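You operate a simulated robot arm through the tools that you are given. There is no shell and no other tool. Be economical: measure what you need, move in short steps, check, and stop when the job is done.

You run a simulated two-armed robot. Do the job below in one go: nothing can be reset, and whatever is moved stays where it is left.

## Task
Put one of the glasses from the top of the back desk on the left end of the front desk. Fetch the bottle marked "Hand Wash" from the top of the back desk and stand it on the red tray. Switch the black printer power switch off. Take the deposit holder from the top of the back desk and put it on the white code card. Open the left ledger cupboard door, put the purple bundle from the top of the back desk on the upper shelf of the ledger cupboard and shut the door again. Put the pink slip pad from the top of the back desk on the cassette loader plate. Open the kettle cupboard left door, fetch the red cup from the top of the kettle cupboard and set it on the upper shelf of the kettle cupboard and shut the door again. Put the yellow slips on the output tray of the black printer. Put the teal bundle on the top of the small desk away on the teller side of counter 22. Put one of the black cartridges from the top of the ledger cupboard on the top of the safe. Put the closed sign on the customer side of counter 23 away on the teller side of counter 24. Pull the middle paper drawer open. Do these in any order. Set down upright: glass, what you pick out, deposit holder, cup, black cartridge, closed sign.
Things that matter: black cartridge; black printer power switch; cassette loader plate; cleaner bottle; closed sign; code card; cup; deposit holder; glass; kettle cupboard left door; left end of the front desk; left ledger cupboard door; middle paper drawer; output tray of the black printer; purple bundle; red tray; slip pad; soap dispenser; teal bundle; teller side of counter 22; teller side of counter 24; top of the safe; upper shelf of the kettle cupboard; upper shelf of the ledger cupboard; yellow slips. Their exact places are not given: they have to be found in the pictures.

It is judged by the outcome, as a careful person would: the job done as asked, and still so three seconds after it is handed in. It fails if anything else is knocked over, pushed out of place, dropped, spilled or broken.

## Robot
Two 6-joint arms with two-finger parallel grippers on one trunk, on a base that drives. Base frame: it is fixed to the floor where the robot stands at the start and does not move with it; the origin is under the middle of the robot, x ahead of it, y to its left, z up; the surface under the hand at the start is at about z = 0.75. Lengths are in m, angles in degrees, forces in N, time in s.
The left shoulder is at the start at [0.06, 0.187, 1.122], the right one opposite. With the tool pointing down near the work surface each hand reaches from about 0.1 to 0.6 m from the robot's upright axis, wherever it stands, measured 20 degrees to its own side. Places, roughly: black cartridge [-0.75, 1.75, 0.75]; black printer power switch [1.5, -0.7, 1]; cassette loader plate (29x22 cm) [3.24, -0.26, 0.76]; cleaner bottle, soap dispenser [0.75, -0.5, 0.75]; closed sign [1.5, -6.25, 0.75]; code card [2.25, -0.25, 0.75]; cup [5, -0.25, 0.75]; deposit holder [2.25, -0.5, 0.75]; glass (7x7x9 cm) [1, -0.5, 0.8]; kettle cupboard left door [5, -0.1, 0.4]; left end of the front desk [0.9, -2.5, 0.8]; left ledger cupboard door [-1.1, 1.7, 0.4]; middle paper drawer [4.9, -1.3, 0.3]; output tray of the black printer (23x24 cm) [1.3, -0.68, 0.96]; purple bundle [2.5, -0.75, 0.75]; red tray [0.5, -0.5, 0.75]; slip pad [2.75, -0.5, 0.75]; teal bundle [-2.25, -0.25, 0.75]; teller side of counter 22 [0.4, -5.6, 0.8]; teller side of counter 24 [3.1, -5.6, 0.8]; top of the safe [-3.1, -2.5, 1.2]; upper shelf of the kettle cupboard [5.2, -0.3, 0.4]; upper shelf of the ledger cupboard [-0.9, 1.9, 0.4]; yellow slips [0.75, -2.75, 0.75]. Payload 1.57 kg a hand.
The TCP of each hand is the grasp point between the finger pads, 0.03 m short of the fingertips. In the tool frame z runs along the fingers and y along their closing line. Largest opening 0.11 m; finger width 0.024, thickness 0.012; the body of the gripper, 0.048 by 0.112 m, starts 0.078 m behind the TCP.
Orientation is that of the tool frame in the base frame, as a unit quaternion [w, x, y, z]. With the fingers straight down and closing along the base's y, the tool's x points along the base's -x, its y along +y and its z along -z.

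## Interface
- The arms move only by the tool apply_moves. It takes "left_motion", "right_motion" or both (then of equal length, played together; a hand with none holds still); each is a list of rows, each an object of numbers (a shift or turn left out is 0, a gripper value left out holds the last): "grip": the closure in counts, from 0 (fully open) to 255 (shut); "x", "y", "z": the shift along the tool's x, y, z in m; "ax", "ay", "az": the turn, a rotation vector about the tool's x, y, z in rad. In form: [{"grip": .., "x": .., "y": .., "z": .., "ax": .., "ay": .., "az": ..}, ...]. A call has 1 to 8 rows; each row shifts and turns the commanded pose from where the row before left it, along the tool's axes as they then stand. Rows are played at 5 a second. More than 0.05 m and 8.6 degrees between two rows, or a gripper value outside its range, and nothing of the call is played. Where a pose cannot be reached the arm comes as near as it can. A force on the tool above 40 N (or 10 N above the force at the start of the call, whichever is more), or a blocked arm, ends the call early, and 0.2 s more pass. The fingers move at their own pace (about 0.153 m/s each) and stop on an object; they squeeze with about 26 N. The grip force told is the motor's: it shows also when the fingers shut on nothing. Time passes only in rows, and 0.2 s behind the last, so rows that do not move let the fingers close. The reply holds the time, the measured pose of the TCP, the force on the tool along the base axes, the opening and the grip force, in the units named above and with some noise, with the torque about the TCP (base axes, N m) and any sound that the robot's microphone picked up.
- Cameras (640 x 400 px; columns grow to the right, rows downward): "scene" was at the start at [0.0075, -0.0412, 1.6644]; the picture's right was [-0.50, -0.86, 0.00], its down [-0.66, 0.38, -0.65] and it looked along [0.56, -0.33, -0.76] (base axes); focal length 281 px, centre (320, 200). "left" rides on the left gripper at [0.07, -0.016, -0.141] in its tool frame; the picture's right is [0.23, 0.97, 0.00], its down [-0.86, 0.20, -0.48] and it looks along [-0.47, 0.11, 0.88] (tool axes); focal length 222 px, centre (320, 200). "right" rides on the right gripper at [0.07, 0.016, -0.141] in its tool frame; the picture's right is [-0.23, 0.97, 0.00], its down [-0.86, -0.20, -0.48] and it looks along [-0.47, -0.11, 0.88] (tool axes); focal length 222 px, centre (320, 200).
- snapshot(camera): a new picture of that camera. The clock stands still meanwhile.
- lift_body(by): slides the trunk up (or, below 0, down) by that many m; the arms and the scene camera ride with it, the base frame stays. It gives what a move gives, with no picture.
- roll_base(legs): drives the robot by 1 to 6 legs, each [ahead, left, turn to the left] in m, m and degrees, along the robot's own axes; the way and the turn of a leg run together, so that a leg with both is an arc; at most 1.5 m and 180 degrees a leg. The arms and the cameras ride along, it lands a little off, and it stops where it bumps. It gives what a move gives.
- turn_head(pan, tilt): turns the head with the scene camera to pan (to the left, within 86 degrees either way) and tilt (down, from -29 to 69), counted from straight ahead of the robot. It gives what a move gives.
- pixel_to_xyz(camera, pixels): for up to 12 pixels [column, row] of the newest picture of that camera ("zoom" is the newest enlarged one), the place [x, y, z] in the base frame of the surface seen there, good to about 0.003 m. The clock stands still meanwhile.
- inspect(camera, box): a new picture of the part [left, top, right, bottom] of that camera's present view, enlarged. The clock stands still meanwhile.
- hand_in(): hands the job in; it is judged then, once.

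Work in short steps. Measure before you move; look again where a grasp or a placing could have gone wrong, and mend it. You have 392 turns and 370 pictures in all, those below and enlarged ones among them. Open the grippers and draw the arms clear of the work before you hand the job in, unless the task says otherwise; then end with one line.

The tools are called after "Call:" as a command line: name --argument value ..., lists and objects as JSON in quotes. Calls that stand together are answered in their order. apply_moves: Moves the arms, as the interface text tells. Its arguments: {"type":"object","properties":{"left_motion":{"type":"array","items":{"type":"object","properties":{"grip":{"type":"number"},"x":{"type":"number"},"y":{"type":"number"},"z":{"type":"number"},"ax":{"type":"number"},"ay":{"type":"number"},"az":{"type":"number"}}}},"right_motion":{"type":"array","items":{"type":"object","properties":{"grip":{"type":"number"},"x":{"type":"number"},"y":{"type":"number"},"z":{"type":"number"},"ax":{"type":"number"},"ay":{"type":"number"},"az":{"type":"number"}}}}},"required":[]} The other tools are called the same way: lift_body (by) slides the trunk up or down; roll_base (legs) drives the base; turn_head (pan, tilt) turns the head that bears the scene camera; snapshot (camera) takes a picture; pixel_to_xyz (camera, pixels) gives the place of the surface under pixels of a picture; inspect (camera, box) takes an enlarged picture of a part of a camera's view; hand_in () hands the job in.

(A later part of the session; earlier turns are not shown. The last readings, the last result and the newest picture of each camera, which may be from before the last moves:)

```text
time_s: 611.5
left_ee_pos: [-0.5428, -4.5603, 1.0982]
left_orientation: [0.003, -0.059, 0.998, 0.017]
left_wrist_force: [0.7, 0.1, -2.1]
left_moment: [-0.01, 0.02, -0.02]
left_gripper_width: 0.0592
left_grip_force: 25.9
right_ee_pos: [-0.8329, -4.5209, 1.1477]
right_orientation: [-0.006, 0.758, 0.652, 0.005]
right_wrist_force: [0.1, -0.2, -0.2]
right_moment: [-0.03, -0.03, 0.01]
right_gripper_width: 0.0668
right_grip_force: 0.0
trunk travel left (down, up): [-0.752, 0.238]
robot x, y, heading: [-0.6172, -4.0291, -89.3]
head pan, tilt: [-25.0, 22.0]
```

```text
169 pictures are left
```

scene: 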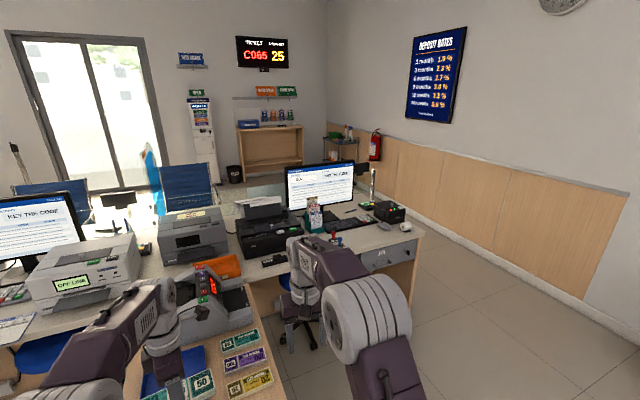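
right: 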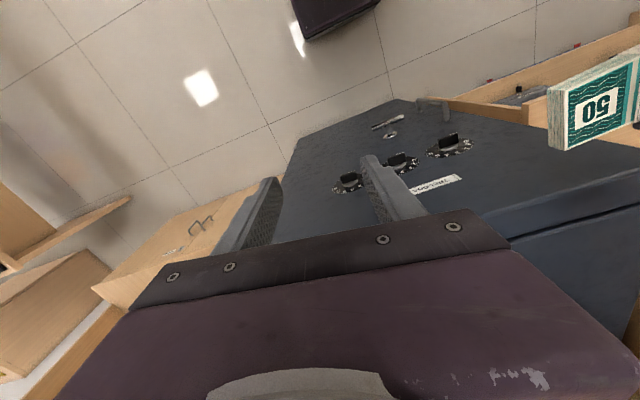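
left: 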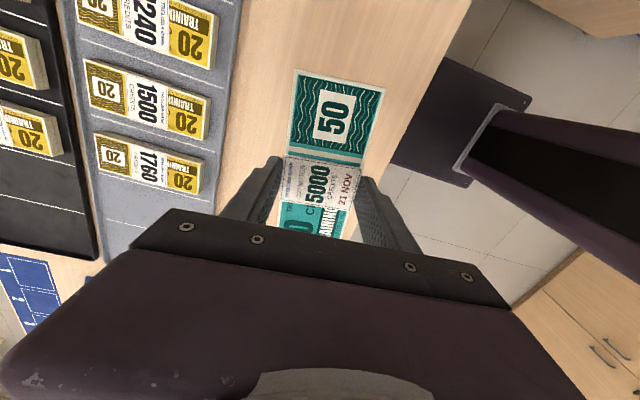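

The passage to the customer side is at the far right (west). First I place the teal bundle: I drive in front of counter 22 and look.

Call:
roll_base --legs '[[0, 1.0, -0.7], [0.35, 0, 0]]'

Call:
turn_head --pan 0 --tilt 35

Call:
snapshot --camera "scene"

```text
time_s: 618.6
left_ee_pos: [0.4716, -4.9014, 1.0983]
left_orientation: [0.003, -0.06, 0.998, 0.017]
left_wrist_force: [-0.1, 0.3, -2.0]
left_moment: [-0.04, 0.0, 0.03]
left_gripper_width: 0.0591
left_grip_force: 25.6
right_ee_pos: [0.1798, -4.8635, 1.148]
right_orientation: [-0.005, 0.758, 0.652, 0.004]
right_wrist_force: [0.0, 0.2, 0.1]
right_moment: [-0.04, 0.04, -0.01]
right_gripper_width: 0.0671
right_grip_force: 0.0
trunk travel left (down, up): [-0.752, 0.238]
robot x, y, heading: [0.3947, -4.3718, -89.3]
head pan, tilt: [-25.0, 22.0]
```

```text
time_s: 619.5
left_ee_pos: [0.4713, -4.9027, 1.0981]
left_orientation: [0.004, -0.059, 0.998, 0.018]
left_wrist_force: [-1.0, -0.1, -0.4]
left_moment: [0.01, 0.0, -0.06]
left_gripper_width: 0.0594
left_grip_force: 26.2
right_ee_pos: [0.1795, -4.8651, 1.1477]
right_orientation: [-0.005, 0.757, 0.653, 0.005]
right_wrist_force: [0.0, 0.2, 0.3]
right_moment: [0.02, -0.01, -0.02]
right_gripper_width: 0.067
right_grip_force: 0.0
trunk travel left (down, up): [-0.752, 0.238]
robot x, y, heading: [0.3928, -4.372, -89.1]
head pan, tilt: [0.0, 35.0]
```

```text
168 pictures are left
```

scene: 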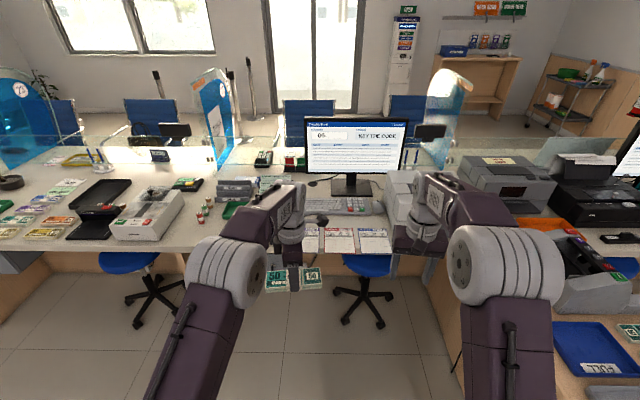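

I measure candidate free spots on counter 22 (near (270,235), (400,240)), and the stool.

Call:
pixel_to_xyz --camera "scene" --pixels '[[320, 240], [385, 240], [192, 238], [265, 240], [400, 245], [350, 205], [370, 262], [345, 320], [150, 215], [240, 190], [225, 215], [120, 262]]'

Call:
inspect --camera "scene" --box '[150, 150, 470, 290]'

```text
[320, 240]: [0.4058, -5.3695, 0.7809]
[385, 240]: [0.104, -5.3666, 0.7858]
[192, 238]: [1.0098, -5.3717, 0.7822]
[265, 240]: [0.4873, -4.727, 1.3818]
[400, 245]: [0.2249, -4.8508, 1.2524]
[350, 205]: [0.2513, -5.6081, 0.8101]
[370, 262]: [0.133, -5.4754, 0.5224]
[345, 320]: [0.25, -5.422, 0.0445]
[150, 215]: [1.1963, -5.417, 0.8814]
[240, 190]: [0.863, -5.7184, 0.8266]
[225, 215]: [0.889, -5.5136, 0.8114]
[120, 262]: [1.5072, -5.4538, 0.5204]
```

```text
2.00 times, centred on (310, 220) of scene
```

zoom: 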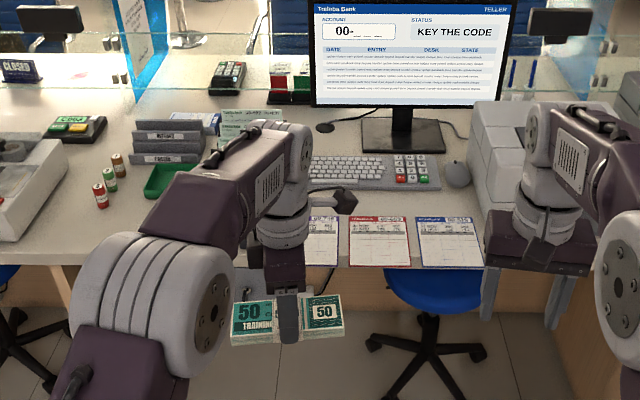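

The CLOSED sign is visible at (157,155). For the teal bundle there may be free space at x≈0.55–0.65, left of the slips; I move closer and look with the left camera.

Call:
roll_base --legs '[[0, 0.13, -0.7], [0.5, 0, 0]]'

Call:
snapshot --camera "left"

Call:
snapshot --camera "scene"

```text
time_s: 623.2
left_ee_pos: [0.5967, -5.3906, 1.098]
left_orientation: [0.003, -0.056, 0.998, 0.017]
left_wrist_force: [-0.4, -1.0, -1.2]
left_moment: [0.0, 0.05, -0.02]
left_gripper_width: 0.0592
left_grip_force: 25.6
right_ee_pos: [0.3065, -5.3499, 1.1484]
right_orientation: [-0.005, 0.76, 0.65, 0.005]
right_wrist_force: [-0.8, 0.1, 0.5]
right_moment: [0.01, -0.01, 0.01]
right_gripper_width: 0.0671
right_grip_force: 0.0
trunk travel left (down, up): [-0.752, 0.238]
robot x, y, heading: [0.5268, -4.8635, -89.9]
head pan, tilt: [0.0, 35.0]
```

```text
166 pictures are left
```

left: 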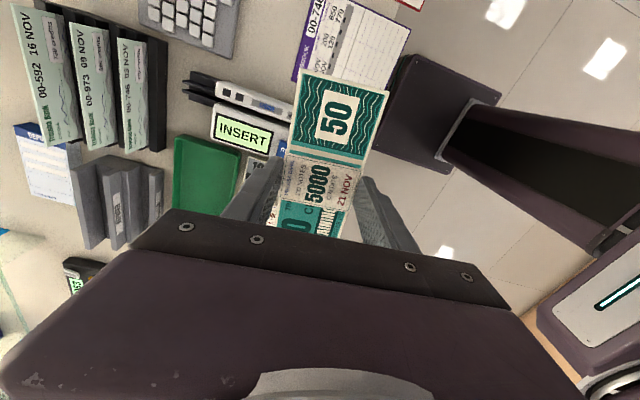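

```text
165 pictures are left
```

scene: 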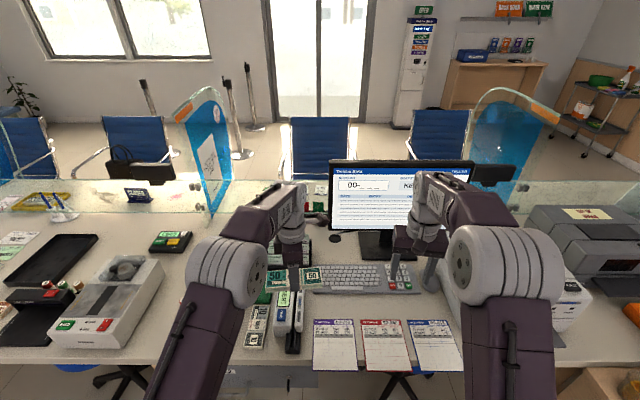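

Under the hand are small items. I look for free surface: measure (195,330), (215,250), (465,345), (430,305).

Call:
pixel_to_xyz --camera "scene" --pixels '[[195, 335], [190, 290], [215, 230], [250, 345], [250, 310], [465, 345], [430, 308], [205, 200], [500, 180], [140, 340], [290, 345], [310, 330]]'

Call:
inspect --camera "scene" --box '[140, 200, 340, 380]'

```text
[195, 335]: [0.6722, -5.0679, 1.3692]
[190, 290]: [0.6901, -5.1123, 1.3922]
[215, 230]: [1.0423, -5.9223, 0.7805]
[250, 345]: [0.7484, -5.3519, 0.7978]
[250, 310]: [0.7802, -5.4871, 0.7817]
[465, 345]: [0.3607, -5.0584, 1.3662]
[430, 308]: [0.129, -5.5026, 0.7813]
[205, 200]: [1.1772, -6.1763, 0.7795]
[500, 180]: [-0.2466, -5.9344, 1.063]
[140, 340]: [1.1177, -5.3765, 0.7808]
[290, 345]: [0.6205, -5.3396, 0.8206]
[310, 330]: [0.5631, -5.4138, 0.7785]
```

```text
2.22 times, centred on (240, 290) of scene
```

zoom: 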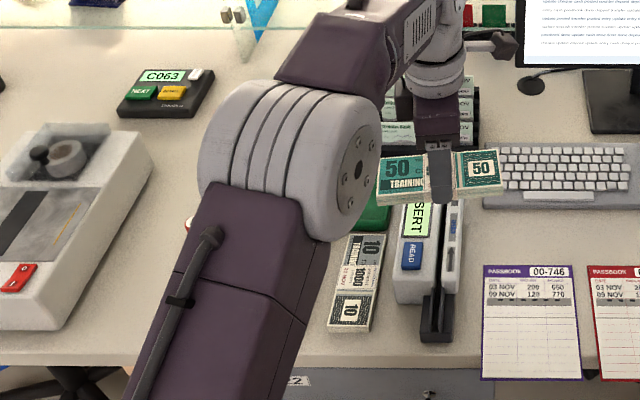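

I need a clearer view: I strafe right 0.4 m so the arms don't hide that part, and look again.

Call:
roll_base --legs '[[-0.1, 0, 0], [0, -0.42, 0]]'

Call:
turn_head --pan 40 --tilt 45

Call:
snapshot --camera "scene"

Call:
turn_head --pan -5 --tilt 50

Call:
snapshot --camera "scene"

```text
time_s: 626.6
left_ee_pos: [0.175, -5.2936, 1.0977]
left_orientation: [0.002, -0.058, 0.998, 0.018]
left_wrist_force: [0.1, 0.5, -1.6]
left_moment: [0.0, -0.01, 0.0]
left_gripper_width: 0.0594
left_grip_force: 26.2
right_ee_pos: [-0.1155, -5.2537, 1.1473]
right_orientation: [-0.006, 0.759, 0.651, 0.004]
right_wrist_force: [-0.8, 0.9, -0.4]
right_moment: [-0.01, 0.03, 0.0]
right_gripper_width: 0.0672
right_grip_force: 0.1
trunk travel left (down, up): [-0.752, 0.238]
robot x, y, heading: [0.0997, -4.7612, -89.3]
head pan, tilt: [0.0, 35.0]
```

```text
time_s: 627.6
left_ee_pos: [0.1734, -5.2947, 1.0982]
left_orientation: [0.004, -0.058, 0.998, 0.018]
left_wrist_force: [0.1, -0.1, -0.8]
left_moment: [-0.01, 0.0, 0.03]
left_gripper_width: 0.0593
left_grip_force: 26.1
right_ee_pos: [-0.1161, -5.254, 1.1469]
right_orientation: [-0.005, 0.759, 0.651, 0.005]
right_wrist_force: [0.4, -0.8, -0.7]
right_moment: [0.01, 0.01, 0.01]
right_gripper_width: 0.0671
right_grip_force: 0.1
trunk travel left (down, up): [-0.752, 0.238]
robot x, y, heading: [0.1037, -4.7631, -89.7]
head pan, tilt: [40.0, 45.0]
```

```text
163 pictures are left
```

scene: 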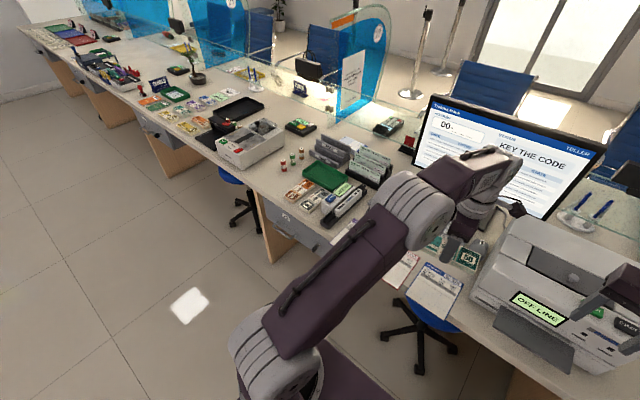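

```text
time_s: 628.8
left_ee_pos: [0.1744, -5.2941, 1.0979]
left_orientation: [0.003, -0.058, 0.998, 0.017]
left_wrist_force: [1.1, -0.7, -0.7]
left_moment: [-0.03, 0.01, -0.01]
left_gripper_width: 0.0593
left_grip_force: 25.9
right_ee_pos: [-0.1162, -5.2539, 1.1483]
right_orientation: [-0.005, 0.759, 0.651, 0.005]
right_wrist_force: [0.1, 0.1, 0.6]
right_moment: [-0.01, 0.01, 0.01]
right_gripper_width: 0.067
right_grip_force: 0.1
trunk travel left (down, up): [-0.752, 0.238]
robot x, y, heading: [0.101, -4.7664, -89.1]
head pan, tilt: [-5.0, 50.0]
```

```text
162 pictures are left
```

scene: 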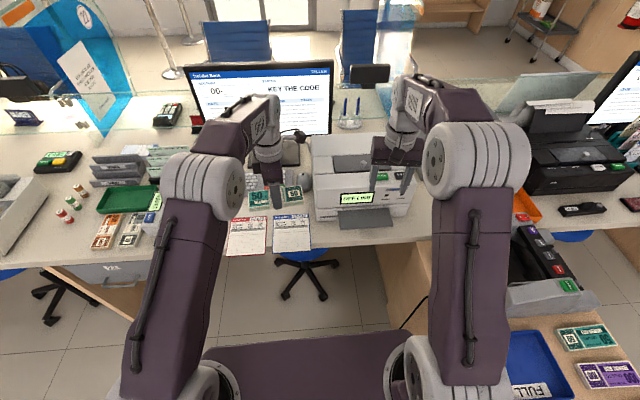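

I zoom there: drawer "22" is at left, with bundles at (105,230),(130,230).

Call:
inspect --camera "scene" --box '[0, 130, 180, 290]'

Call:
pixel_to_xyz --camera "scene" --pixels '[[80, 242], [55, 235], [92, 245], [68, 220], [45, 200], [105, 248], [98, 212], [130, 245], [142, 210], [100, 262], [62, 158], [60, 190]]'

```text
2.50 times, centred on (90, 210) of scene
```

zoom: 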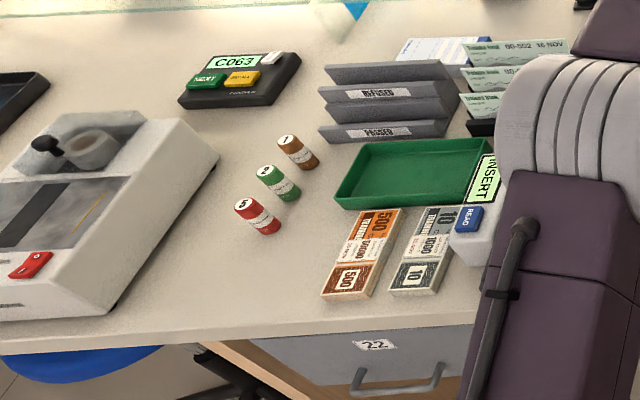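

```text
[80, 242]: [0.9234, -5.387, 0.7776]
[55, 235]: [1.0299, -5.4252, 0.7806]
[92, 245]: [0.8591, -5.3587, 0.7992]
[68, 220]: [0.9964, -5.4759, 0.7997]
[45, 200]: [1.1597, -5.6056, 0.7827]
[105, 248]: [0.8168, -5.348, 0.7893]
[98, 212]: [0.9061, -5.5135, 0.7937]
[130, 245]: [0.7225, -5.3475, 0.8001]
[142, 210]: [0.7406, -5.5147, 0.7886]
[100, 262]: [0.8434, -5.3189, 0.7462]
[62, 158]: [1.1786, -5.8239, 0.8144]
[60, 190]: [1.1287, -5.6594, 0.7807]
```

I choose the free spot left of the orange bundle: centre (0.925,-5.42), long side along y like its neighbours. I rotate the left hand by 97° and drive over.

Call:
apply_moves --left_motion '[{"az": 0.1407}, {"az": 0.1407}, {"az": 0.1407}, {"az": 0.1407}, {"az": 0.1407}, {"az": 0.1407}, {"az": 0.1407}, {"az": 0.1407}]'

Call:
apply_moves --left_motion '[{"az": 0.1407}, {"az": 0.1407}, {"az": 0.1407}, {"az": 0.1407}]'

Call:
roll_base --legs '[[0, 0.74, -0.9]]'

Call:
snapshot --camera "left"

```text
time_s: 630.6
left_ee_pos: [0.1742, -5.2931, 1.0977]
left_orientation: [-0.006, 0.485, 0.874, 0.017]
left_wrist_force: [0.6, 0.9, -0.4]
left_moment: [0.0, 0.02, 0.01]
left_gripper_width: 0.0595
left_grip_force: 26.3
right_ee_pos: [-0.116, -5.2543, 1.1474]
right_orientation: [-0.005, 0.759, 0.651, 0.005]
right_wrist_force: [0.2, 0.1, -0.1]
right_moment: [0.01, 0.02, 0.01]
right_gripper_width: 0.0665
right_grip_force: 0.0
trunk travel left (down, up): [-0.752, 0.238]
robot x, y, heading: [0.1029, -4.7603, -89.4]
head pan, tilt: [-5.0, 50.0]
```

```text
time_s: 631.6
left_ee_pos: [0.1748, -5.2932, 1.0979]
left_orientation: [-0.011, 0.708, 0.706, 0.014]
left_wrist_force: [0.5, -0.1, -1.9]
left_moment: [0.0, 0.01, -0.03]
left_gripper_width: 0.0596
left_grip_force: 25.9
right_ee_pos: [-0.1161, -5.2541, 1.1482]
right_orientation: [-0.005, 0.759, 0.651, 0.005]
right_wrist_force: [0.3, -0.5, 0.1]
right_moment: [0.01, 0.0, -0.04]
right_gripper_width: 0.067
right_grip_force: 0.0
trunk travel left (down, up): [-0.752, 0.238]
robot x, y, heading: [0.0959, -4.7596, -89.6]
head pan, tilt: [-5.0, 50.0]
```

```text
time_s: 635.6
left_ee_pos: [0.9036, -5.2917, 1.0977]
left_orientation: [-0.01, 0.711, 0.703, 0.014]
left_wrist_force: [0.6, -0.1, -1.9]
left_moment: [-0.03, 0.03, -0.03]
left_gripper_width: 0.0592
left_grip_force: 26.4
right_ee_pos: [0.6127, -5.2486, 1.1471]
right_orientation: [-0.006, 0.762, 0.647, 0.005]
right_wrist_force: [-0.4, 0.1, -0.6]
right_moment: [-0.01, -0.01, -0.01]
right_gripper_width: 0.0669
right_grip_force: 0.1
trunk travel left (down, up): [-0.752, 0.238]
robot x, y, heading: [0.838, -4.7576, -90.0]
head pan, tilt: [-5.0, 50.0]
```

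```text
160 pictures are left
```

left: 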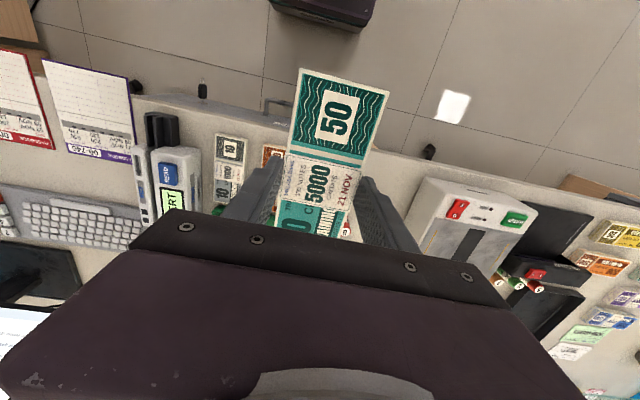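

I advance 12.5 cm and shift 2 cm left, then lower to z≈0.90 and check.

Call:
roll_base --legs '[[0.125, 0.022, 0]]'

Call:
apply_moves --left_motion '[{"z": 0.05}, {"z": 0.05}, {"z": 0.05}, {"z": 0.04}]'

Call:
snapshot --camera "left"

Call:
turn_head --pan 5 --tilt 55

Call:
snapshot --camera "scene"

```text
time_s: 636.8
left_ee_pos: [0.926, -5.4155, 1.0991]
left_orientation: [-0.01, 0.712, 0.702, 0.012]
left_wrist_force: [0.1, 0.8, -1.6]
left_moment: [-0.06, -0.02, -0.01]
left_gripper_width: 0.0592
left_grip_force: 25.9
right_ee_pos: [0.634, -5.3727, 1.1476]
right_orientation: [-0.005, 0.762, 0.647, 0.004]
right_wrist_force: [0.0, -0.6, 0.5]
right_moment: [0.01, 0.0, -0.01]
right_gripper_width: 0.0669
right_grip_force: 0.0
trunk travel left (down, up): [-0.752, 0.238]
robot x, y, heading: [0.8556, -4.8846, -90.0]
head pan, tilt: [-5.0, 50.0]
```

```text
time_s: 637.8
left_ee_pos: [0.9271, -5.4106, 0.907]
left_orientation: [-0.011, 0.711, 0.703, 0.014]
left_wrist_force: [-0.7, 0.7, -1.1]
left_moment: [0.01, -0.01, 0.01]
left_gripper_width: 0.0593
left_grip_force: 26.0
right_ee_pos: [0.6356, -5.3739, 1.1472]
right_orientation: [-0.005, 0.763, 0.647, 0.005]
right_wrist_force: [-0.5, -0.8, -0.2]
right_moment: [-0.01, 0.02, 0.01]
right_gripper_width: 0.0667
right_grip_force: 0.0
trunk travel left (down, up): [-0.752, 0.238]
robot x, y, heading: [0.8591, -4.8812, -90.1]
head pan, tilt: [-5.0, 50.0]
```

```text
159 pictures are left
```

left: 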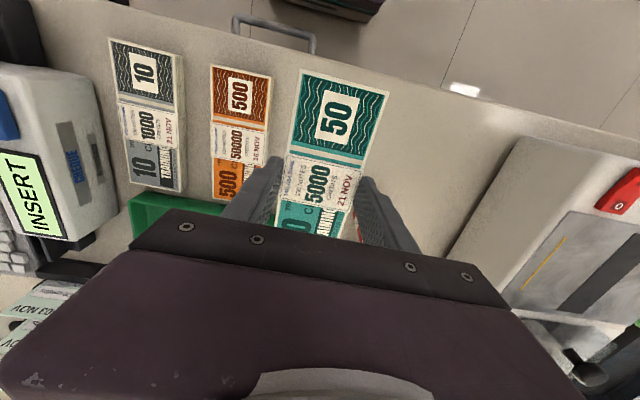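

```text
time_s: 638.6
left_ee_pos: [0.9267, -5.4102, 0.909]
left_orientation: [-0.011, 0.711, 0.703, 0.014]
left_wrist_force: [1.1, 0.2, -1.0]
left_moment: [-0.01, 0.01, -0.05]
left_gripper_width: 0.0592
left_grip_force: 26.1
right_ee_pos: [0.6349, -5.3727, 1.1478]
right_orientation: [-0.005, 0.763, 0.647, 0.005]
right_wrist_force: [0.2, 0.2, 0.3]
right_moment: [0.03, 0.01, 0.03]
right_gripper_width: 0.0669
right_grip_force: 0.1
trunk travel left (down, up): [-0.752, 0.238]
robot x, y, heading: [0.8576, -4.886, -90.0]
head pan, tilt: [5.0, 55.0]
```

```text
158 pictures are left
```

scene: 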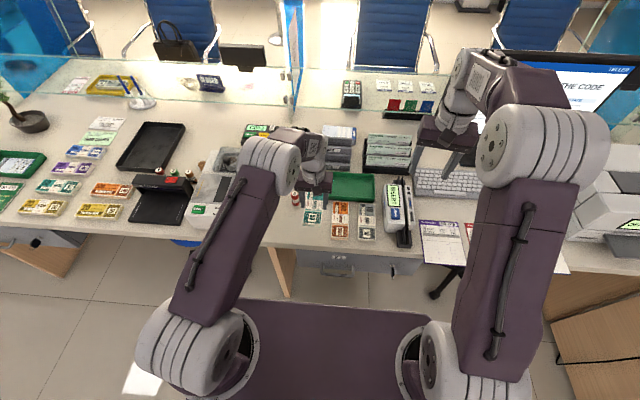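

Spot is clear. I lower to contact (≈0.818) and release.

Call:
apply_moves --left_motion '[{"z": 0.045}, {"z": 0.03}, {"z": 0.01}, {"z": 0.004}]'

```text
time_s: 639.6
left_ee_pos: [0.9268, -5.4077, 0.8197]
left_orientation: [-0.01, 0.712, 0.702, 0.012]
left_wrist_force: [0.1, 0.6, 7.8]
left_moment: [-0.62, 0.17, 0.07]
left_gripper_width: 0.0591
left_grip_force: 25.9
right_ee_pos: [0.6352, -5.3723, 1.1487]
right_orientation: [-0.004, 0.763, 0.647, 0.005]
right_wrist_force: [-0.2, 0.3, -0.1]
right_moment: [-0.01, -0.01, -0.01]
right_gripper_width: 0.0667
right_grip_force: 0.1
trunk travel left (down, up): [-0.752, 0.238]
robot x, y, heading: [0.8571, -4.8819, -89.9]
head pan, tilt: [5.0, 55.0]
```

Call:
apply_moves --left_motion '[{"grip": 95}, {"grip": 80}, {}, {"z": -0.04}, {"z": -0.05}, {"z": -0.05}, {"z": -0.05}]'

Call:
snapshot --camera "left"

```text
time_s: 641.2
left_ee_pos: [0.9269, -5.4143, 1.0084]
left_orientation: [-0.01, 0.711, 0.703, 0.014]
left_wrist_force: [-0.3, 0.3, 1.2]
left_moment: [-0.04, -0.02, 0.0]
left_gripper_width: 0.0756
left_grip_force: 0.0
right_ee_pos: [0.6346, -5.373, 1.1477]
right_orientation: [-0.005, 0.763, 0.647, 0.005]
right_wrist_force: [0.6, 0.6, -0.8]
right_moment: [0.01, 0.0, 0.01]
right_gripper_width: 0.067
right_grip_force: 0.0
trunk travel left (down, up): [-0.752, 0.238]
robot x, y, heading: [0.8578, -4.8853, -90.0]
head pan, tilt: [5.0, 55.0]
```

```text
157 pictures are left
```

left: 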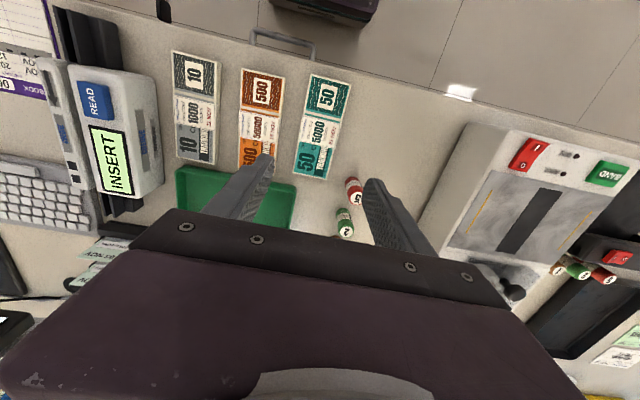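

Teal bundle is neatly placed. I measure the closed sign, seen at about (210,83).

Call:
inspect --camera "scene" --box '[60, 40, 300, 180]'

Call:
pixel_to_xyz --camera "scene" --pixels '[[210, 83], [200, 88], [222, 90], [250, 80], [150, 75], [140, 100], [235, 60], [180, 100], [293, 95], [210, 110]]'

```text
2.67 times, centred on (180, 110) of scene
```

zoom: 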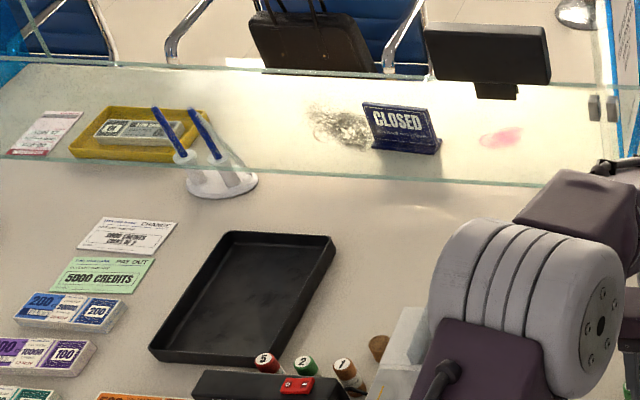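

```text
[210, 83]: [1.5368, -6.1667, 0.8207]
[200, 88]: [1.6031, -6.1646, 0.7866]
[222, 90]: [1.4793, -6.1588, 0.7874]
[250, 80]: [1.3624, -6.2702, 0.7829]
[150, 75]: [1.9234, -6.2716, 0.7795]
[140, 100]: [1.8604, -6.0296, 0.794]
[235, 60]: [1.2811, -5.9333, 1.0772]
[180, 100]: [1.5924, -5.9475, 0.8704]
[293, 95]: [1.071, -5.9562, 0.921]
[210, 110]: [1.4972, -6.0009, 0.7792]
```

The sign is at (1.54,-6.17), behind a glass screen (y≈-5.94), so I must go round to the customer side. I raise the left hand, drive back and west, and look at the passage.

Call:
apply_moves --left_motion '[{"z": -0.045}, {"z": -0.045}]'

Call:
roll_base --legs '[[-0.95, 0, 0], [0, -1.45, 0], [0, -1.35, 0]]'

Call:
turn_head --pan 10 --tilt 30

Call:
snapshot --camera "scene"

```text
time_s: 641.8
left_ee_pos: [0.9248, -5.4129, 1.0981]
left_orientation: [-0.011, 0.711, 0.703, 0.015]
left_wrist_force: [-0.2, 1.2, 0.2]
left_moment: [-0.01, 0.01, -0.01]
left_gripper_width: 0.0754
left_grip_force: 0.1
right_ee_pos: [0.6342, -5.3738, 1.1474]
right_orientation: [-0.006, 0.762, 0.647, 0.006]
right_wrist_force: [0.2, -0.6, -0.1]
right_moment: [0.01, -0.03, -0.01]
right_gripper_width: 0.067
right_grip_force: 0.0
trunk travel left (down, up): [-0.752, 0.238]
robot x, y, heading: [0.8594, -4.8854, -90.5]
head pan, tilt: [5.0, 55.0]
```

```text
time_s: 659.9
left_ee_pos: [-1.8912, -4.4384, 1.0963]
left_orientation: [-0.011, 0.723, 0.69, 0.014]
left_wrist_force: [0.9, -0.2, 0.7]
left_moment: [0.02, -0.02, -0.03]
left_gripper_width: 0.0756
left_grip_force: 0.1
right_ee_pos: [-2.1801, -4.3854, 1.1472]
right_orientation: [-0.005, 0.774, 0.634, 0.004]
right_wrist_force: [-0.2, 0.5, -0.1]
right_moment: [0.04, 0.02, 0.04]
right_gripper_width: 0.0671
right_grip_force: 0.0
trunk travel left (down, up): [-0.752, 0.238]
robot x, y, heading: [-1.94, -3.9039, -92.0]
head pan, tilt: [5.0, 55.0]
```

```text
time_s: 660.8
left_ee_pos: [-1.892, -4.4374, 1.0976]
left_orientation: [-0.011, 0.724, 0.69, 0.013]
left_wrist_force: [-0.2, 0.2, 0.5]
left_moment: [0.01, 0.02, -0.01]
left_gripper_width: 0.0753
left_grip_force: 0.0
right_ee_pos: [-2.1795, -4.3853, 1.1471]
right_orientation: [-0.005, 0.774, 0.633, 0.005]
right_wrist_force: [0.2, -0.1, -0.4]
right_moment: [0.01, -0.01, 0.02]
right_gripper_width: 0.0668
right_grip_force: 0.1
trunk travel left (down, up): [-0.752, 0.238]
robot x, y, heading: [-1.941, -3.9029, -91.9]
head pan, tilt: [10.0, 30.0]
```

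```text
155 pictures are left
```

scene: 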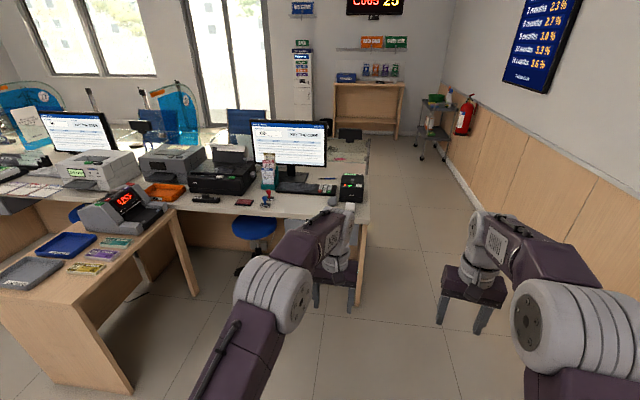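

I measure the counter's end (367,190), the cart and wall to check the passage's width.

Call:
pixel_to_xyz --camera "scene" --pixels '[[367, 200], [362, 290], [368, 150], [420, 155], [445, 158], [470, 195], [540, 240], [400, 130], [340, 130], [400, 180]]'

```text
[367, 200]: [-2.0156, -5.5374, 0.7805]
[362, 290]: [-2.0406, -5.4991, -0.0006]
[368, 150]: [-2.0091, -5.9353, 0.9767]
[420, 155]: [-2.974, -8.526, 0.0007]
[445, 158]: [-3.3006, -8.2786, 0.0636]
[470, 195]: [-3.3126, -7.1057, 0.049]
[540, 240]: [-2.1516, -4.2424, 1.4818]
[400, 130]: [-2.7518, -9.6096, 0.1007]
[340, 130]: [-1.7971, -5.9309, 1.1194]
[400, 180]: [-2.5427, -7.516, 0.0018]
```

The passage is 1.29 m wide (x -2.02…-3.31). I drive through its middle to the customer side and look east.

Call:
roll_base --legs '[[0, -0.7, 1.9], [1.4, 0, 0], [1.4, 0, 0], [0.6, 0, 0], [0, 0, 90]]'

Call:
turn_head --pan 10 --tilt 25

Call:
snapshot --camera "scene"

```text
time_s: 664.5
left_ee_pos: [-2.527, -4.4178, 1.0969]
left_orientation: [-0.01, 0.706, 0.708, 0.014]
left_wrist_force: [0.3, 0.2, 0.5]
left_moment: [-0.01, -0.01, -0.01]
left_gripper_width: 0.0755
left_grip_force: 0.0
right_ee_pos: [-2.8193, -4.3798, 1.147]
right_orientation: [-0.006, 0.757, 0.653, 0.004]
right_wrist_force: [-0.2, -0.2, 0.0]
right_moment: [-0.04, -0.05, 0.03]
right_gripper_width: 0.0669
right_grip_force: 0.1
trunk travel left (down, up): [-0.752, 0.238]
robot x, y, heading: [-2.603, -3.8871, -88.9]
head pan, tilt: [10.0, 30.0]
stopped in leg 1: the robot was blocked; the commanded pose is now the measured one
```

```text
time_s: 665.1
left_ee_pos: [-2.5267, -4.4168, 1.0966]
left_orientation: [-0.011, 0.706, 0.708, 0.014]
left_wrist_force: [-0.2, 0.2, 1.2]
left_moment: [-0.04, 0.0, 0.0]
left_gripper_width: 0.0755
left_grip_force: 0.0
right_ee_pos: [-2.8169, -4.3808, 1.147]
right_orientation: [-0.006, 0.758, 0.653, 0.004]
right_wrist_force: [-0.3, 0.1, 0.0]
right_moment: [0.01, 0.01, 0.03]
right_gripper_width: 0.0671
right_grip_force: 0.0
trunk travel left (down, up): [-0.752, 0.238]
robot x, y, heading: [-2.6032, -3.8889, -89.2]
head pan, tilt: [10.0, 25.0]
```

```text
154 pictures are left
```

scene: 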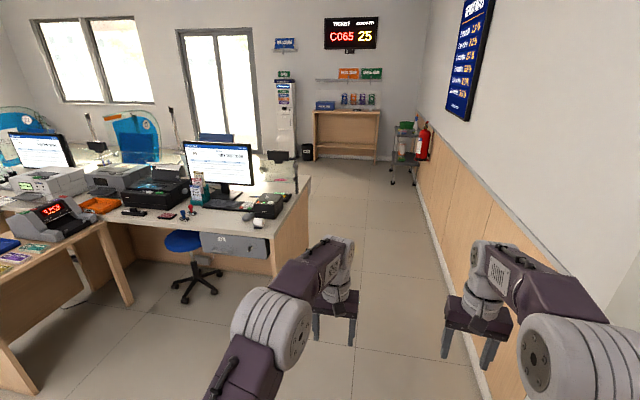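

Blocked at the right side by something, likely the low table. I look there.

Call:
turn_head --pan -80 --tilt 45

Call:
snapshot --camera "scene"

```text
time_s: 666.8
left_ee_pos: [-2.5268, -4.4177, 1.0973]
left_orientation: [-0.011, 0.706, 0.708, 0.015]
left_wrist_force: [0.0, 0.2, 0.2]
left_moment: [0.01, -0.01, 0.03]
left_gripper_width: 0.0757
left_grip_force: 0.1
right_ee_pos: [-2.8169, -4.3807, 1.1479]
right_orientation: [-0.006, 0.757, 0.653, 0.004]
right_wrist_force: [0.5, -0.7, 0.3]
right_moment: [0.01, 0.02, -0.02]
right_gripper_width: 0.0668
right_grip_force: 0.1
trunk travel left (down, up): [-0.752, 0.238]
robot x, y, heading: [-2.6028, -3.8843, -89.5]
head pan, tilt: [-80.0, 45.0]
```

```text
153 pictures are left
```

scene: 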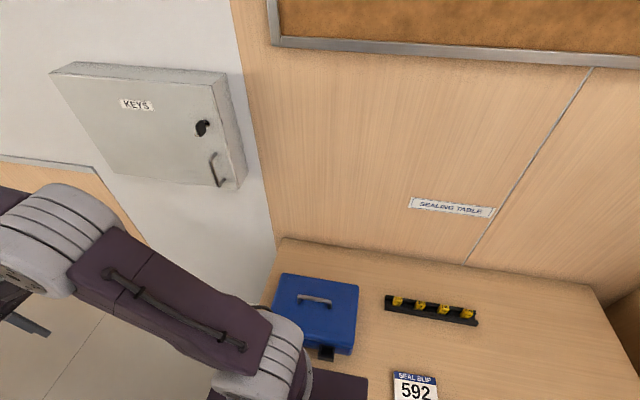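

Items on that table look undisturbed; the base touched the table's side. I move 18 cm left and then drive through.

Call:
roll_base --legs '[[0, 0.15, 0], [1.0, 0, -1], [0, -0.15, 0], [1.3, 0, 0]]'

Call:
turn_head --pan 50 --tilt 25

Call:
snapshot --camera "scene"

```text
time_s: 680.0
left_ee_pos: [-2.543, -6.7038, 1.098]
left_orientation: [-0.011, 0.71, 0.704, 0.014]
left_wrist_force: [-0.2, 0.5, 1.0]
left_moment: [0.03, 0.02, 0.0]
left_gripper_width: 0.0754
left_grip_force: 0.0
right_ee_pos: [-2.8342, -6.663, 1.1483]
right_orientation: [-0.005, 0.762, 0.648, 0.005]
right_wrist_force: [-0.2, 0.5, -0.5]
right_moment: [0.01, 0.01, -0.01]
right_gripper_width: 0.0669
right_grip_force: 0.1
trunk travel left (down, up): [-0.752, 0.238]
robot x, y, heading: [-2.6154, -6.1749, -89.9]
head pan, tilt: [-80.0, 45.0]
```

```text
time_s: 682.1
left_ee_pos: [-2.5449, -6.7047, 1.0974]
left_orientation: [-0.011, 0.71, 0.704, 0.014]
left_wrist_force: [0.2, 0.1, -0.8]
left_moment: [0.02, -0.04, 0.01]
left_gripper_width: 0.0754
left_grip_force: 0.1
right_ee_pos: [-2.8349, -6.6629, 1.1464]
right_orientation: [-0.006, 0.762, 0.647, 0.004]
right_wrist_force: [-0.2, 0.6, -0.6]
right_moment: [0.0, -0.02, -0.04]
right_gripper_width: 0.0669
right_grip_force: 0.0
trunk travel left (down, up): [-0.752, 0.238]
robot x, y, heading: [-2.6112, -6.1718, -89.9]
head pan, tilt: [50.0, 25.0]
```

```text
152 pictures are left
```

scene: 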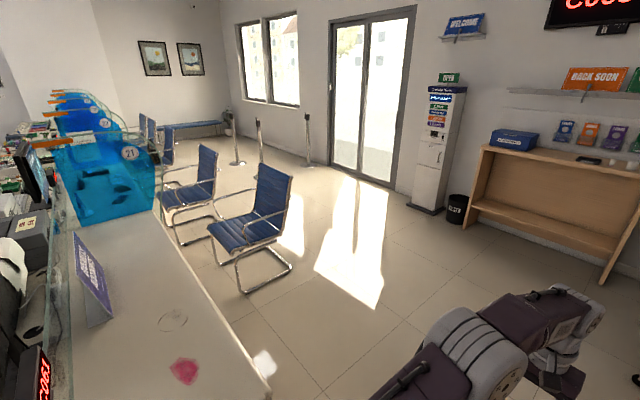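

I measure the chairs and the customer-side counter edge.

Call:
pixel_to_xyz --camera "scene" --pixels '[[213, 240], [245, 293], [212, 215], [290, 268], [160, 195], [195, 245], [200, 215], [240, 385], [190, 260], [165, 215], [260, 160], [236, 160]]'

Call:
inspect --camera "scene" --box '[30, 80, 300, 300]'

```text
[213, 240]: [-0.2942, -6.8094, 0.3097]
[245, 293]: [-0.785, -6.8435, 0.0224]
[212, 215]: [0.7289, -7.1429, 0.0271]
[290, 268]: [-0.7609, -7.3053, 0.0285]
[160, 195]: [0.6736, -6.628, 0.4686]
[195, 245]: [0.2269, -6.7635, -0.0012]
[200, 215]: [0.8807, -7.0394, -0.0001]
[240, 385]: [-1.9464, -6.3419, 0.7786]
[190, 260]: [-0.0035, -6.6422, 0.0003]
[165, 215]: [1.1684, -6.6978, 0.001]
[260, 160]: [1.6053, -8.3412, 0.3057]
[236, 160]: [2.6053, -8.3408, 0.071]
```

```text
1.82 times, centred on (165, 190) of scene
```

zoom: 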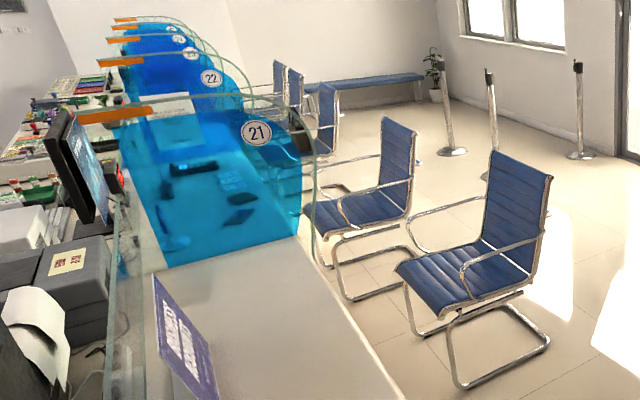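

Chairs stand at y -6.63…-7.3; a corridor at y≈-7.85 is free. I drive along it to x≈0.3 and look.

Call:
roll_base --legs '[[1.0, 0, 0], [0.65, 0, 0], [0, 0, 90], [1.4, 0, 0], [1.4, 0, 0]]'

Call:
turn_head --pan 30 --tilt 30

Call:
snapshot --camera "scene"

```text
time_s: 707.4
left_ee_pos: [0.6797, -7.7931, 1.0971]
left_orientation: [-0.017, 0.012, 1.0, 0.003]
left_wrist_force: [0.0, 0.4, -0.1]
left_moment: [0.0, 0.03, 0.02]
left_gripper_width: 0.0757
left_grip_force: 0.0
right_ee_pos: [0.6338, -8.0822, 1.1474]
right_orientation: [-0.007, 0.089, 0.996, -0.001]
right_wrist_force: [-0.2, 0.1, 0.6]
right_moment: [0.0, -0.01, 0.0]
right_gripper_width: 0.0669
right_grip_force: 0.0
trunk travel left (down, up): [-0.752, 0.238]
robot x, y, heading: [0.1463, -7.8546, -0.7]
head pan, tilt: [50.0, 25.0]
```

```text
time_s: 708.2
left_ee_pos: [0.6801, -7.793, 1.0966]
left_orientation: [-0.017, 0.012, 1.0, 0.003]
left_wrist_force: [-0.4, 0.0, 0.7]
left_moment: [0.01, 0.02, 0.0]
left_gripper_width: 0.0756
left_grip_force: 0.0
right_ee_pos: [0.6354, -8.0839, 1.1479]
right_orientation: [-0.007, 0.087, 0.996, -0.002]
right_wrist_force: [0.4, 0.0, 0.0]
right_moment: [0.0, -0.01, 0.0]
right_gripper_width: 0.0669
right_grip_force: 0.0
trunk travel left (down, up): [-0.752, 0.238]
robot x, y, heading: [0.1477, -7.8524, -0.8]
head pan, tilt: [30.0, 30.0]
```

```text
150 pictures are left
```

scene: 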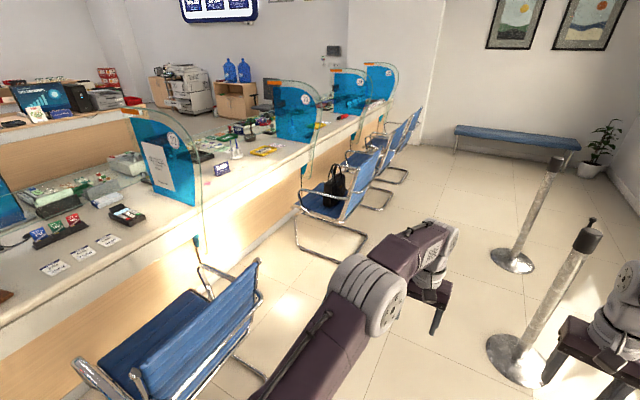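

I measure the next chair (with bag), the near chair, the sign (222,168) and the nearest post.

Call:
pixel_to_xyz --camera "scene" --pixels '[[222, 168], [297, 215], [303, 250], [360, 250], [370, 180], [259, 262], [255, 330], [200, 268], [588, 238], [520, 355], [245, 190], [330, 210]]'

Call:
inspect --camera "scene" --box '[120, 120, 400, 300]'

```text
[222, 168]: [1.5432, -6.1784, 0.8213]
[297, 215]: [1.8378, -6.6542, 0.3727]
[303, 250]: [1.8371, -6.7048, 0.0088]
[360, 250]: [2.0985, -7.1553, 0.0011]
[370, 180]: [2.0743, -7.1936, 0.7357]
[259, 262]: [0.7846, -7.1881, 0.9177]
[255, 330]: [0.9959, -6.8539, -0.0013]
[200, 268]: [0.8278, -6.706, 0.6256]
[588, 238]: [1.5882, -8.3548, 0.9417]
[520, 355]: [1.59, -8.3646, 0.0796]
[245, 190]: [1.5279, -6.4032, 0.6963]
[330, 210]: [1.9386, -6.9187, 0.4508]
```

```text
2.22 times, centred on (260, 210) of scene
```

zoom: 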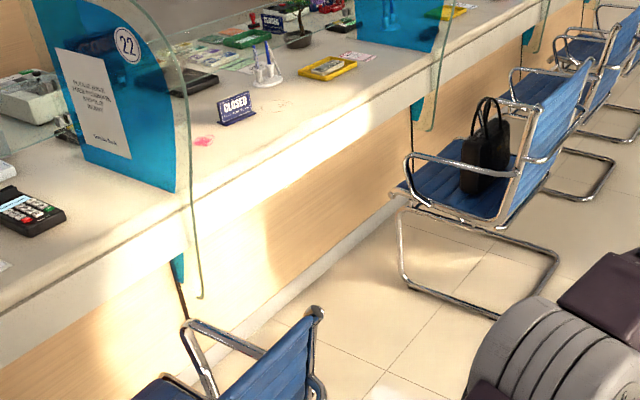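

The gap between the chairs spans x≈0.95…1.80. I drive to x≈1.37, turn to face the counter, and look.

Call:
roll_base --legs '[[1.22, 0, 0.7], [0, 0, 90]]'

Call:
turn_head --pan 0 --tilt 40

Call:
snapshot --camera "scene"

```text
time_s: 718.3
left_ee_pos: [1.2691, -7.324, 1.0958]
left_orientation: [0.014, 0.722, -0.691, 0.011]
left_wrist_force: [-0.2, 0.4, 0.3]
left_moment: [-0.01, 0.0, -0.04]
left_gripper_width: 0.0755
left_grip_force: 0.0
right_ee_pos: [1.5612, -7.35, 1.1483]
right_orientation: [-0.005, -0.668, 0.744, -0.005]
right_wrist_force: [-0.7, 0.3, 0.6]
right_moment: [0.01, -0.03, 0.0]
right_gripper_width: 0.0667
right_grip_force: 0.1
trunk travel left (down, up): [-0.752, 0.238]
robot x, y, heading: [1.3677, -7.8512, 93.1]
head pan, tilt: [30.0, 30.0]
```

```text
time_s: 719.2
left_ee_pos: [1.2695, -7.325, 1.0982]
left_orientation: [0.014, 0.722, -0.692, 0.01]
left_wrist_force: [-1.0, 0.1, 0.7]
left_moment: [-0.02, -0.02, 0.03]
left_gripper_width: 0.0754
left_grip_force: 0.2
right_ee_pos: [1.561, -7.3482, 1.1482]
right_orientation: [-0.004, -0.668, 0.744, -0.005]
right_wrist_force: [-0.6, -0.3, 0.7]
right_moment: [0.02, 0.0, 0.02]
right_gripper_width: 0.0668
right_grip_force: 0.0
trunk travel left (down, up): [-0.752, 0.238]
robot x, y, heading: [1.3697, -7.8506, 93.2]
head pan, tilt: [0.0, 40.0]
```

```text
148 pictures are left
```

scene: 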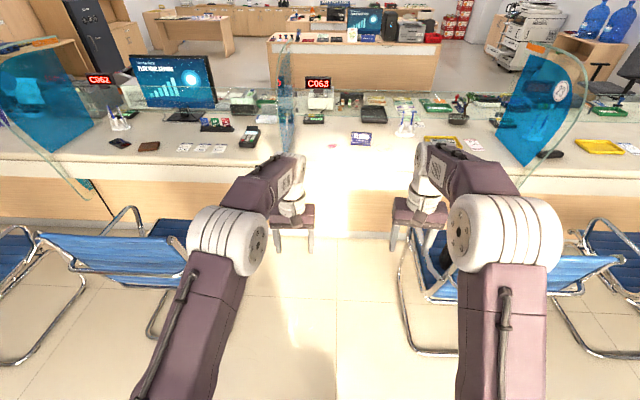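

I measure the chairs' inner edges (168,335), (405,345) to centre myself.

Call:
pixel_to_xyz --camera "scene" --pixels '[[165, 335], [405, 345], [402, 250], [187, 250], [140, 215], [360, 138], [350, 142], [372, 142], [335, 180], [288, 120]]'

```text
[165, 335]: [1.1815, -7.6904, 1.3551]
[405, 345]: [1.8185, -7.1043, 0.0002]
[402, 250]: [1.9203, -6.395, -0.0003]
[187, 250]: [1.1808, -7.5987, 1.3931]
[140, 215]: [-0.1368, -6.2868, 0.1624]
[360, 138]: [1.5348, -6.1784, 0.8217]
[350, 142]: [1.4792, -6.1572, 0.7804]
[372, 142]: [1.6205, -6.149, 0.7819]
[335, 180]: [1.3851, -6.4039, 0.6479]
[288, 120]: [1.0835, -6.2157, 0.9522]
```

Centred well. I square up, rotate the right hand so that it closes along y, and drive in between the chairs.

Call:
apply_moves --right_motion '[{"az": 0.1408}, {"az": 0.1408}, {"az": 0.1408}, {"az": 0.1408}, {"az": 0.1408}]'

Call:
apply_moves --right_motion '[{"az": 0.1408}, {"az": 0.1408}, {"az": 0.1408}, {"az": 0.1408}, {"az": 0.1408}]'

Call:
roll_base --legs '[[0.5, 0, -3.2], [0.45, 0, 0]]'

Call:
snapshot --camera "scene"

Call:
snapshot --camera "right"

```text
time_s: 720.5
left_ee_pos: [1.2686, -7.3247, 1.0963]
left_orientation: [0.015, 0.722, -0.692, 0.011]
left_wrist_force: [-0.6, 0.0, -0.2]
left_moment: [0.02, -0.01, 0.04]
left_gripper_width: 0.0753
left_grip_force: 0.1
right_ee_pos: [1.5616, -7.3494, 1.1484]
right_orientation: [-0.002, -0.368, 0.93, -0.005]
right_wrist_force: [0.5, -0.4, -0.7]
right_moment: [-0.01, 0.01, -0.02]
right_gripper_width: 0.0671
right_grip_force: 0.1
trunk travel left (down, up): [-0.752, 0.238]
robot x, y, heading: [1.3661, -7.8488, 93.0]
head pan, tilt: [0.0, 40.0]
```

```text
time_s: 721.6
left_ee_pos: [1.2691, -7.3246, 1.0971]
left_orientation: [0.013, 0.723, -0.691, 0.01]
left_wrist_force: [-0.4, -0.3, -0.4]
left_moment: [0.01, 0.01, -0.05]
left_gripper_width: 0.0756
left_grip_force: 0.0
right_ee_pos: [1.5609, -7.35, 1.1482]
right_orientation: [0.001, -0.026, 1.0, -0.007]
right_wrist_force: [-0.3, -0.2, -0.4]
right_moment: [0.0, 0.0, 0.02]
right_gripper_width: 0.0667
right_grip_force: 0.0
trunk travel left (down, up): [-0.752, 0.238]
robot x, y, heading: [1.3685, -7.8508, 93.2]
head pan, tilt: [0.0, 40.0]
```

```text
time_s: 727.0
left_ee_pos: [1.2707, -6.3575, 1.0986]
left_orientation: [0.015, 0.707, -0.707, 0.01]
left_wrist_force: [0.4, 0.0, -0.3]
left_moment: [0.03, -0.02, -0.02]
left_gripper_width: 0.0754
left_grip_force: 0.0
right_ee_pos: [1.562, -6.3961, 1.1487]
right_orientation: [0.0, -0.006, 1.0, -0.007]
right_wrist_force: [-0.8, -0.3, 0.1]
right_moment: [-0.03, 0.0, 0.04]
right_gripper_width: 0.0667
right_grip_force: 0.0
trunk travel left (down, up): [-0.752, 0.238]
robot x, y, heading: [1.3469, -6.887, 90.4]
head pan, tilt: [0.0, 40.0]
```

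```text
147 pictures are left
```

scene: 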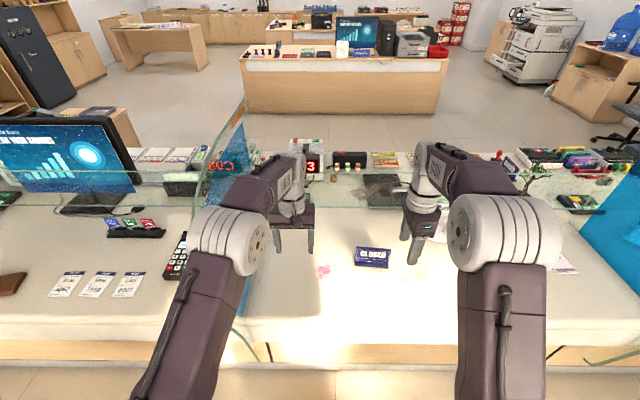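

```text
146 pictures are left
```

right: 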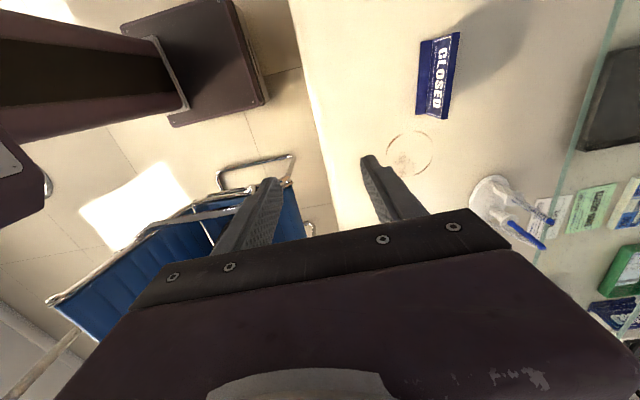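

I measure the sign in the right camera: (422,42)–(450,115).

Call:
inspect --camera "right" --box '[380, 10, 500, 140]'

Call:
pixel_to_xyz --camera "right" --pixels '[[423, 45], [455, 38], [447, 112], [420, 106], [440, 75], [458, 45], [452, 105], [428, 75], [412, 80], [465, 75]]'

```text
3.08 times, centred on (440, 75) of right
```

zoom: 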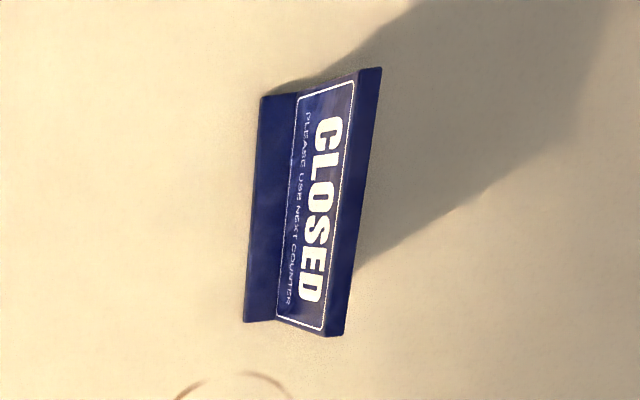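

```text
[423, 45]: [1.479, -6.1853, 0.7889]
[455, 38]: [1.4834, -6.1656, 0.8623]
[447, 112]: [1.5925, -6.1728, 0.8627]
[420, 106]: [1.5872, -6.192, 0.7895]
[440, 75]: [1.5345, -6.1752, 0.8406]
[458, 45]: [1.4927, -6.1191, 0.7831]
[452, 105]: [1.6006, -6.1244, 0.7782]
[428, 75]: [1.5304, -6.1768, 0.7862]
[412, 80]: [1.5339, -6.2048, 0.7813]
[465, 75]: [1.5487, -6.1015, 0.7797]
```

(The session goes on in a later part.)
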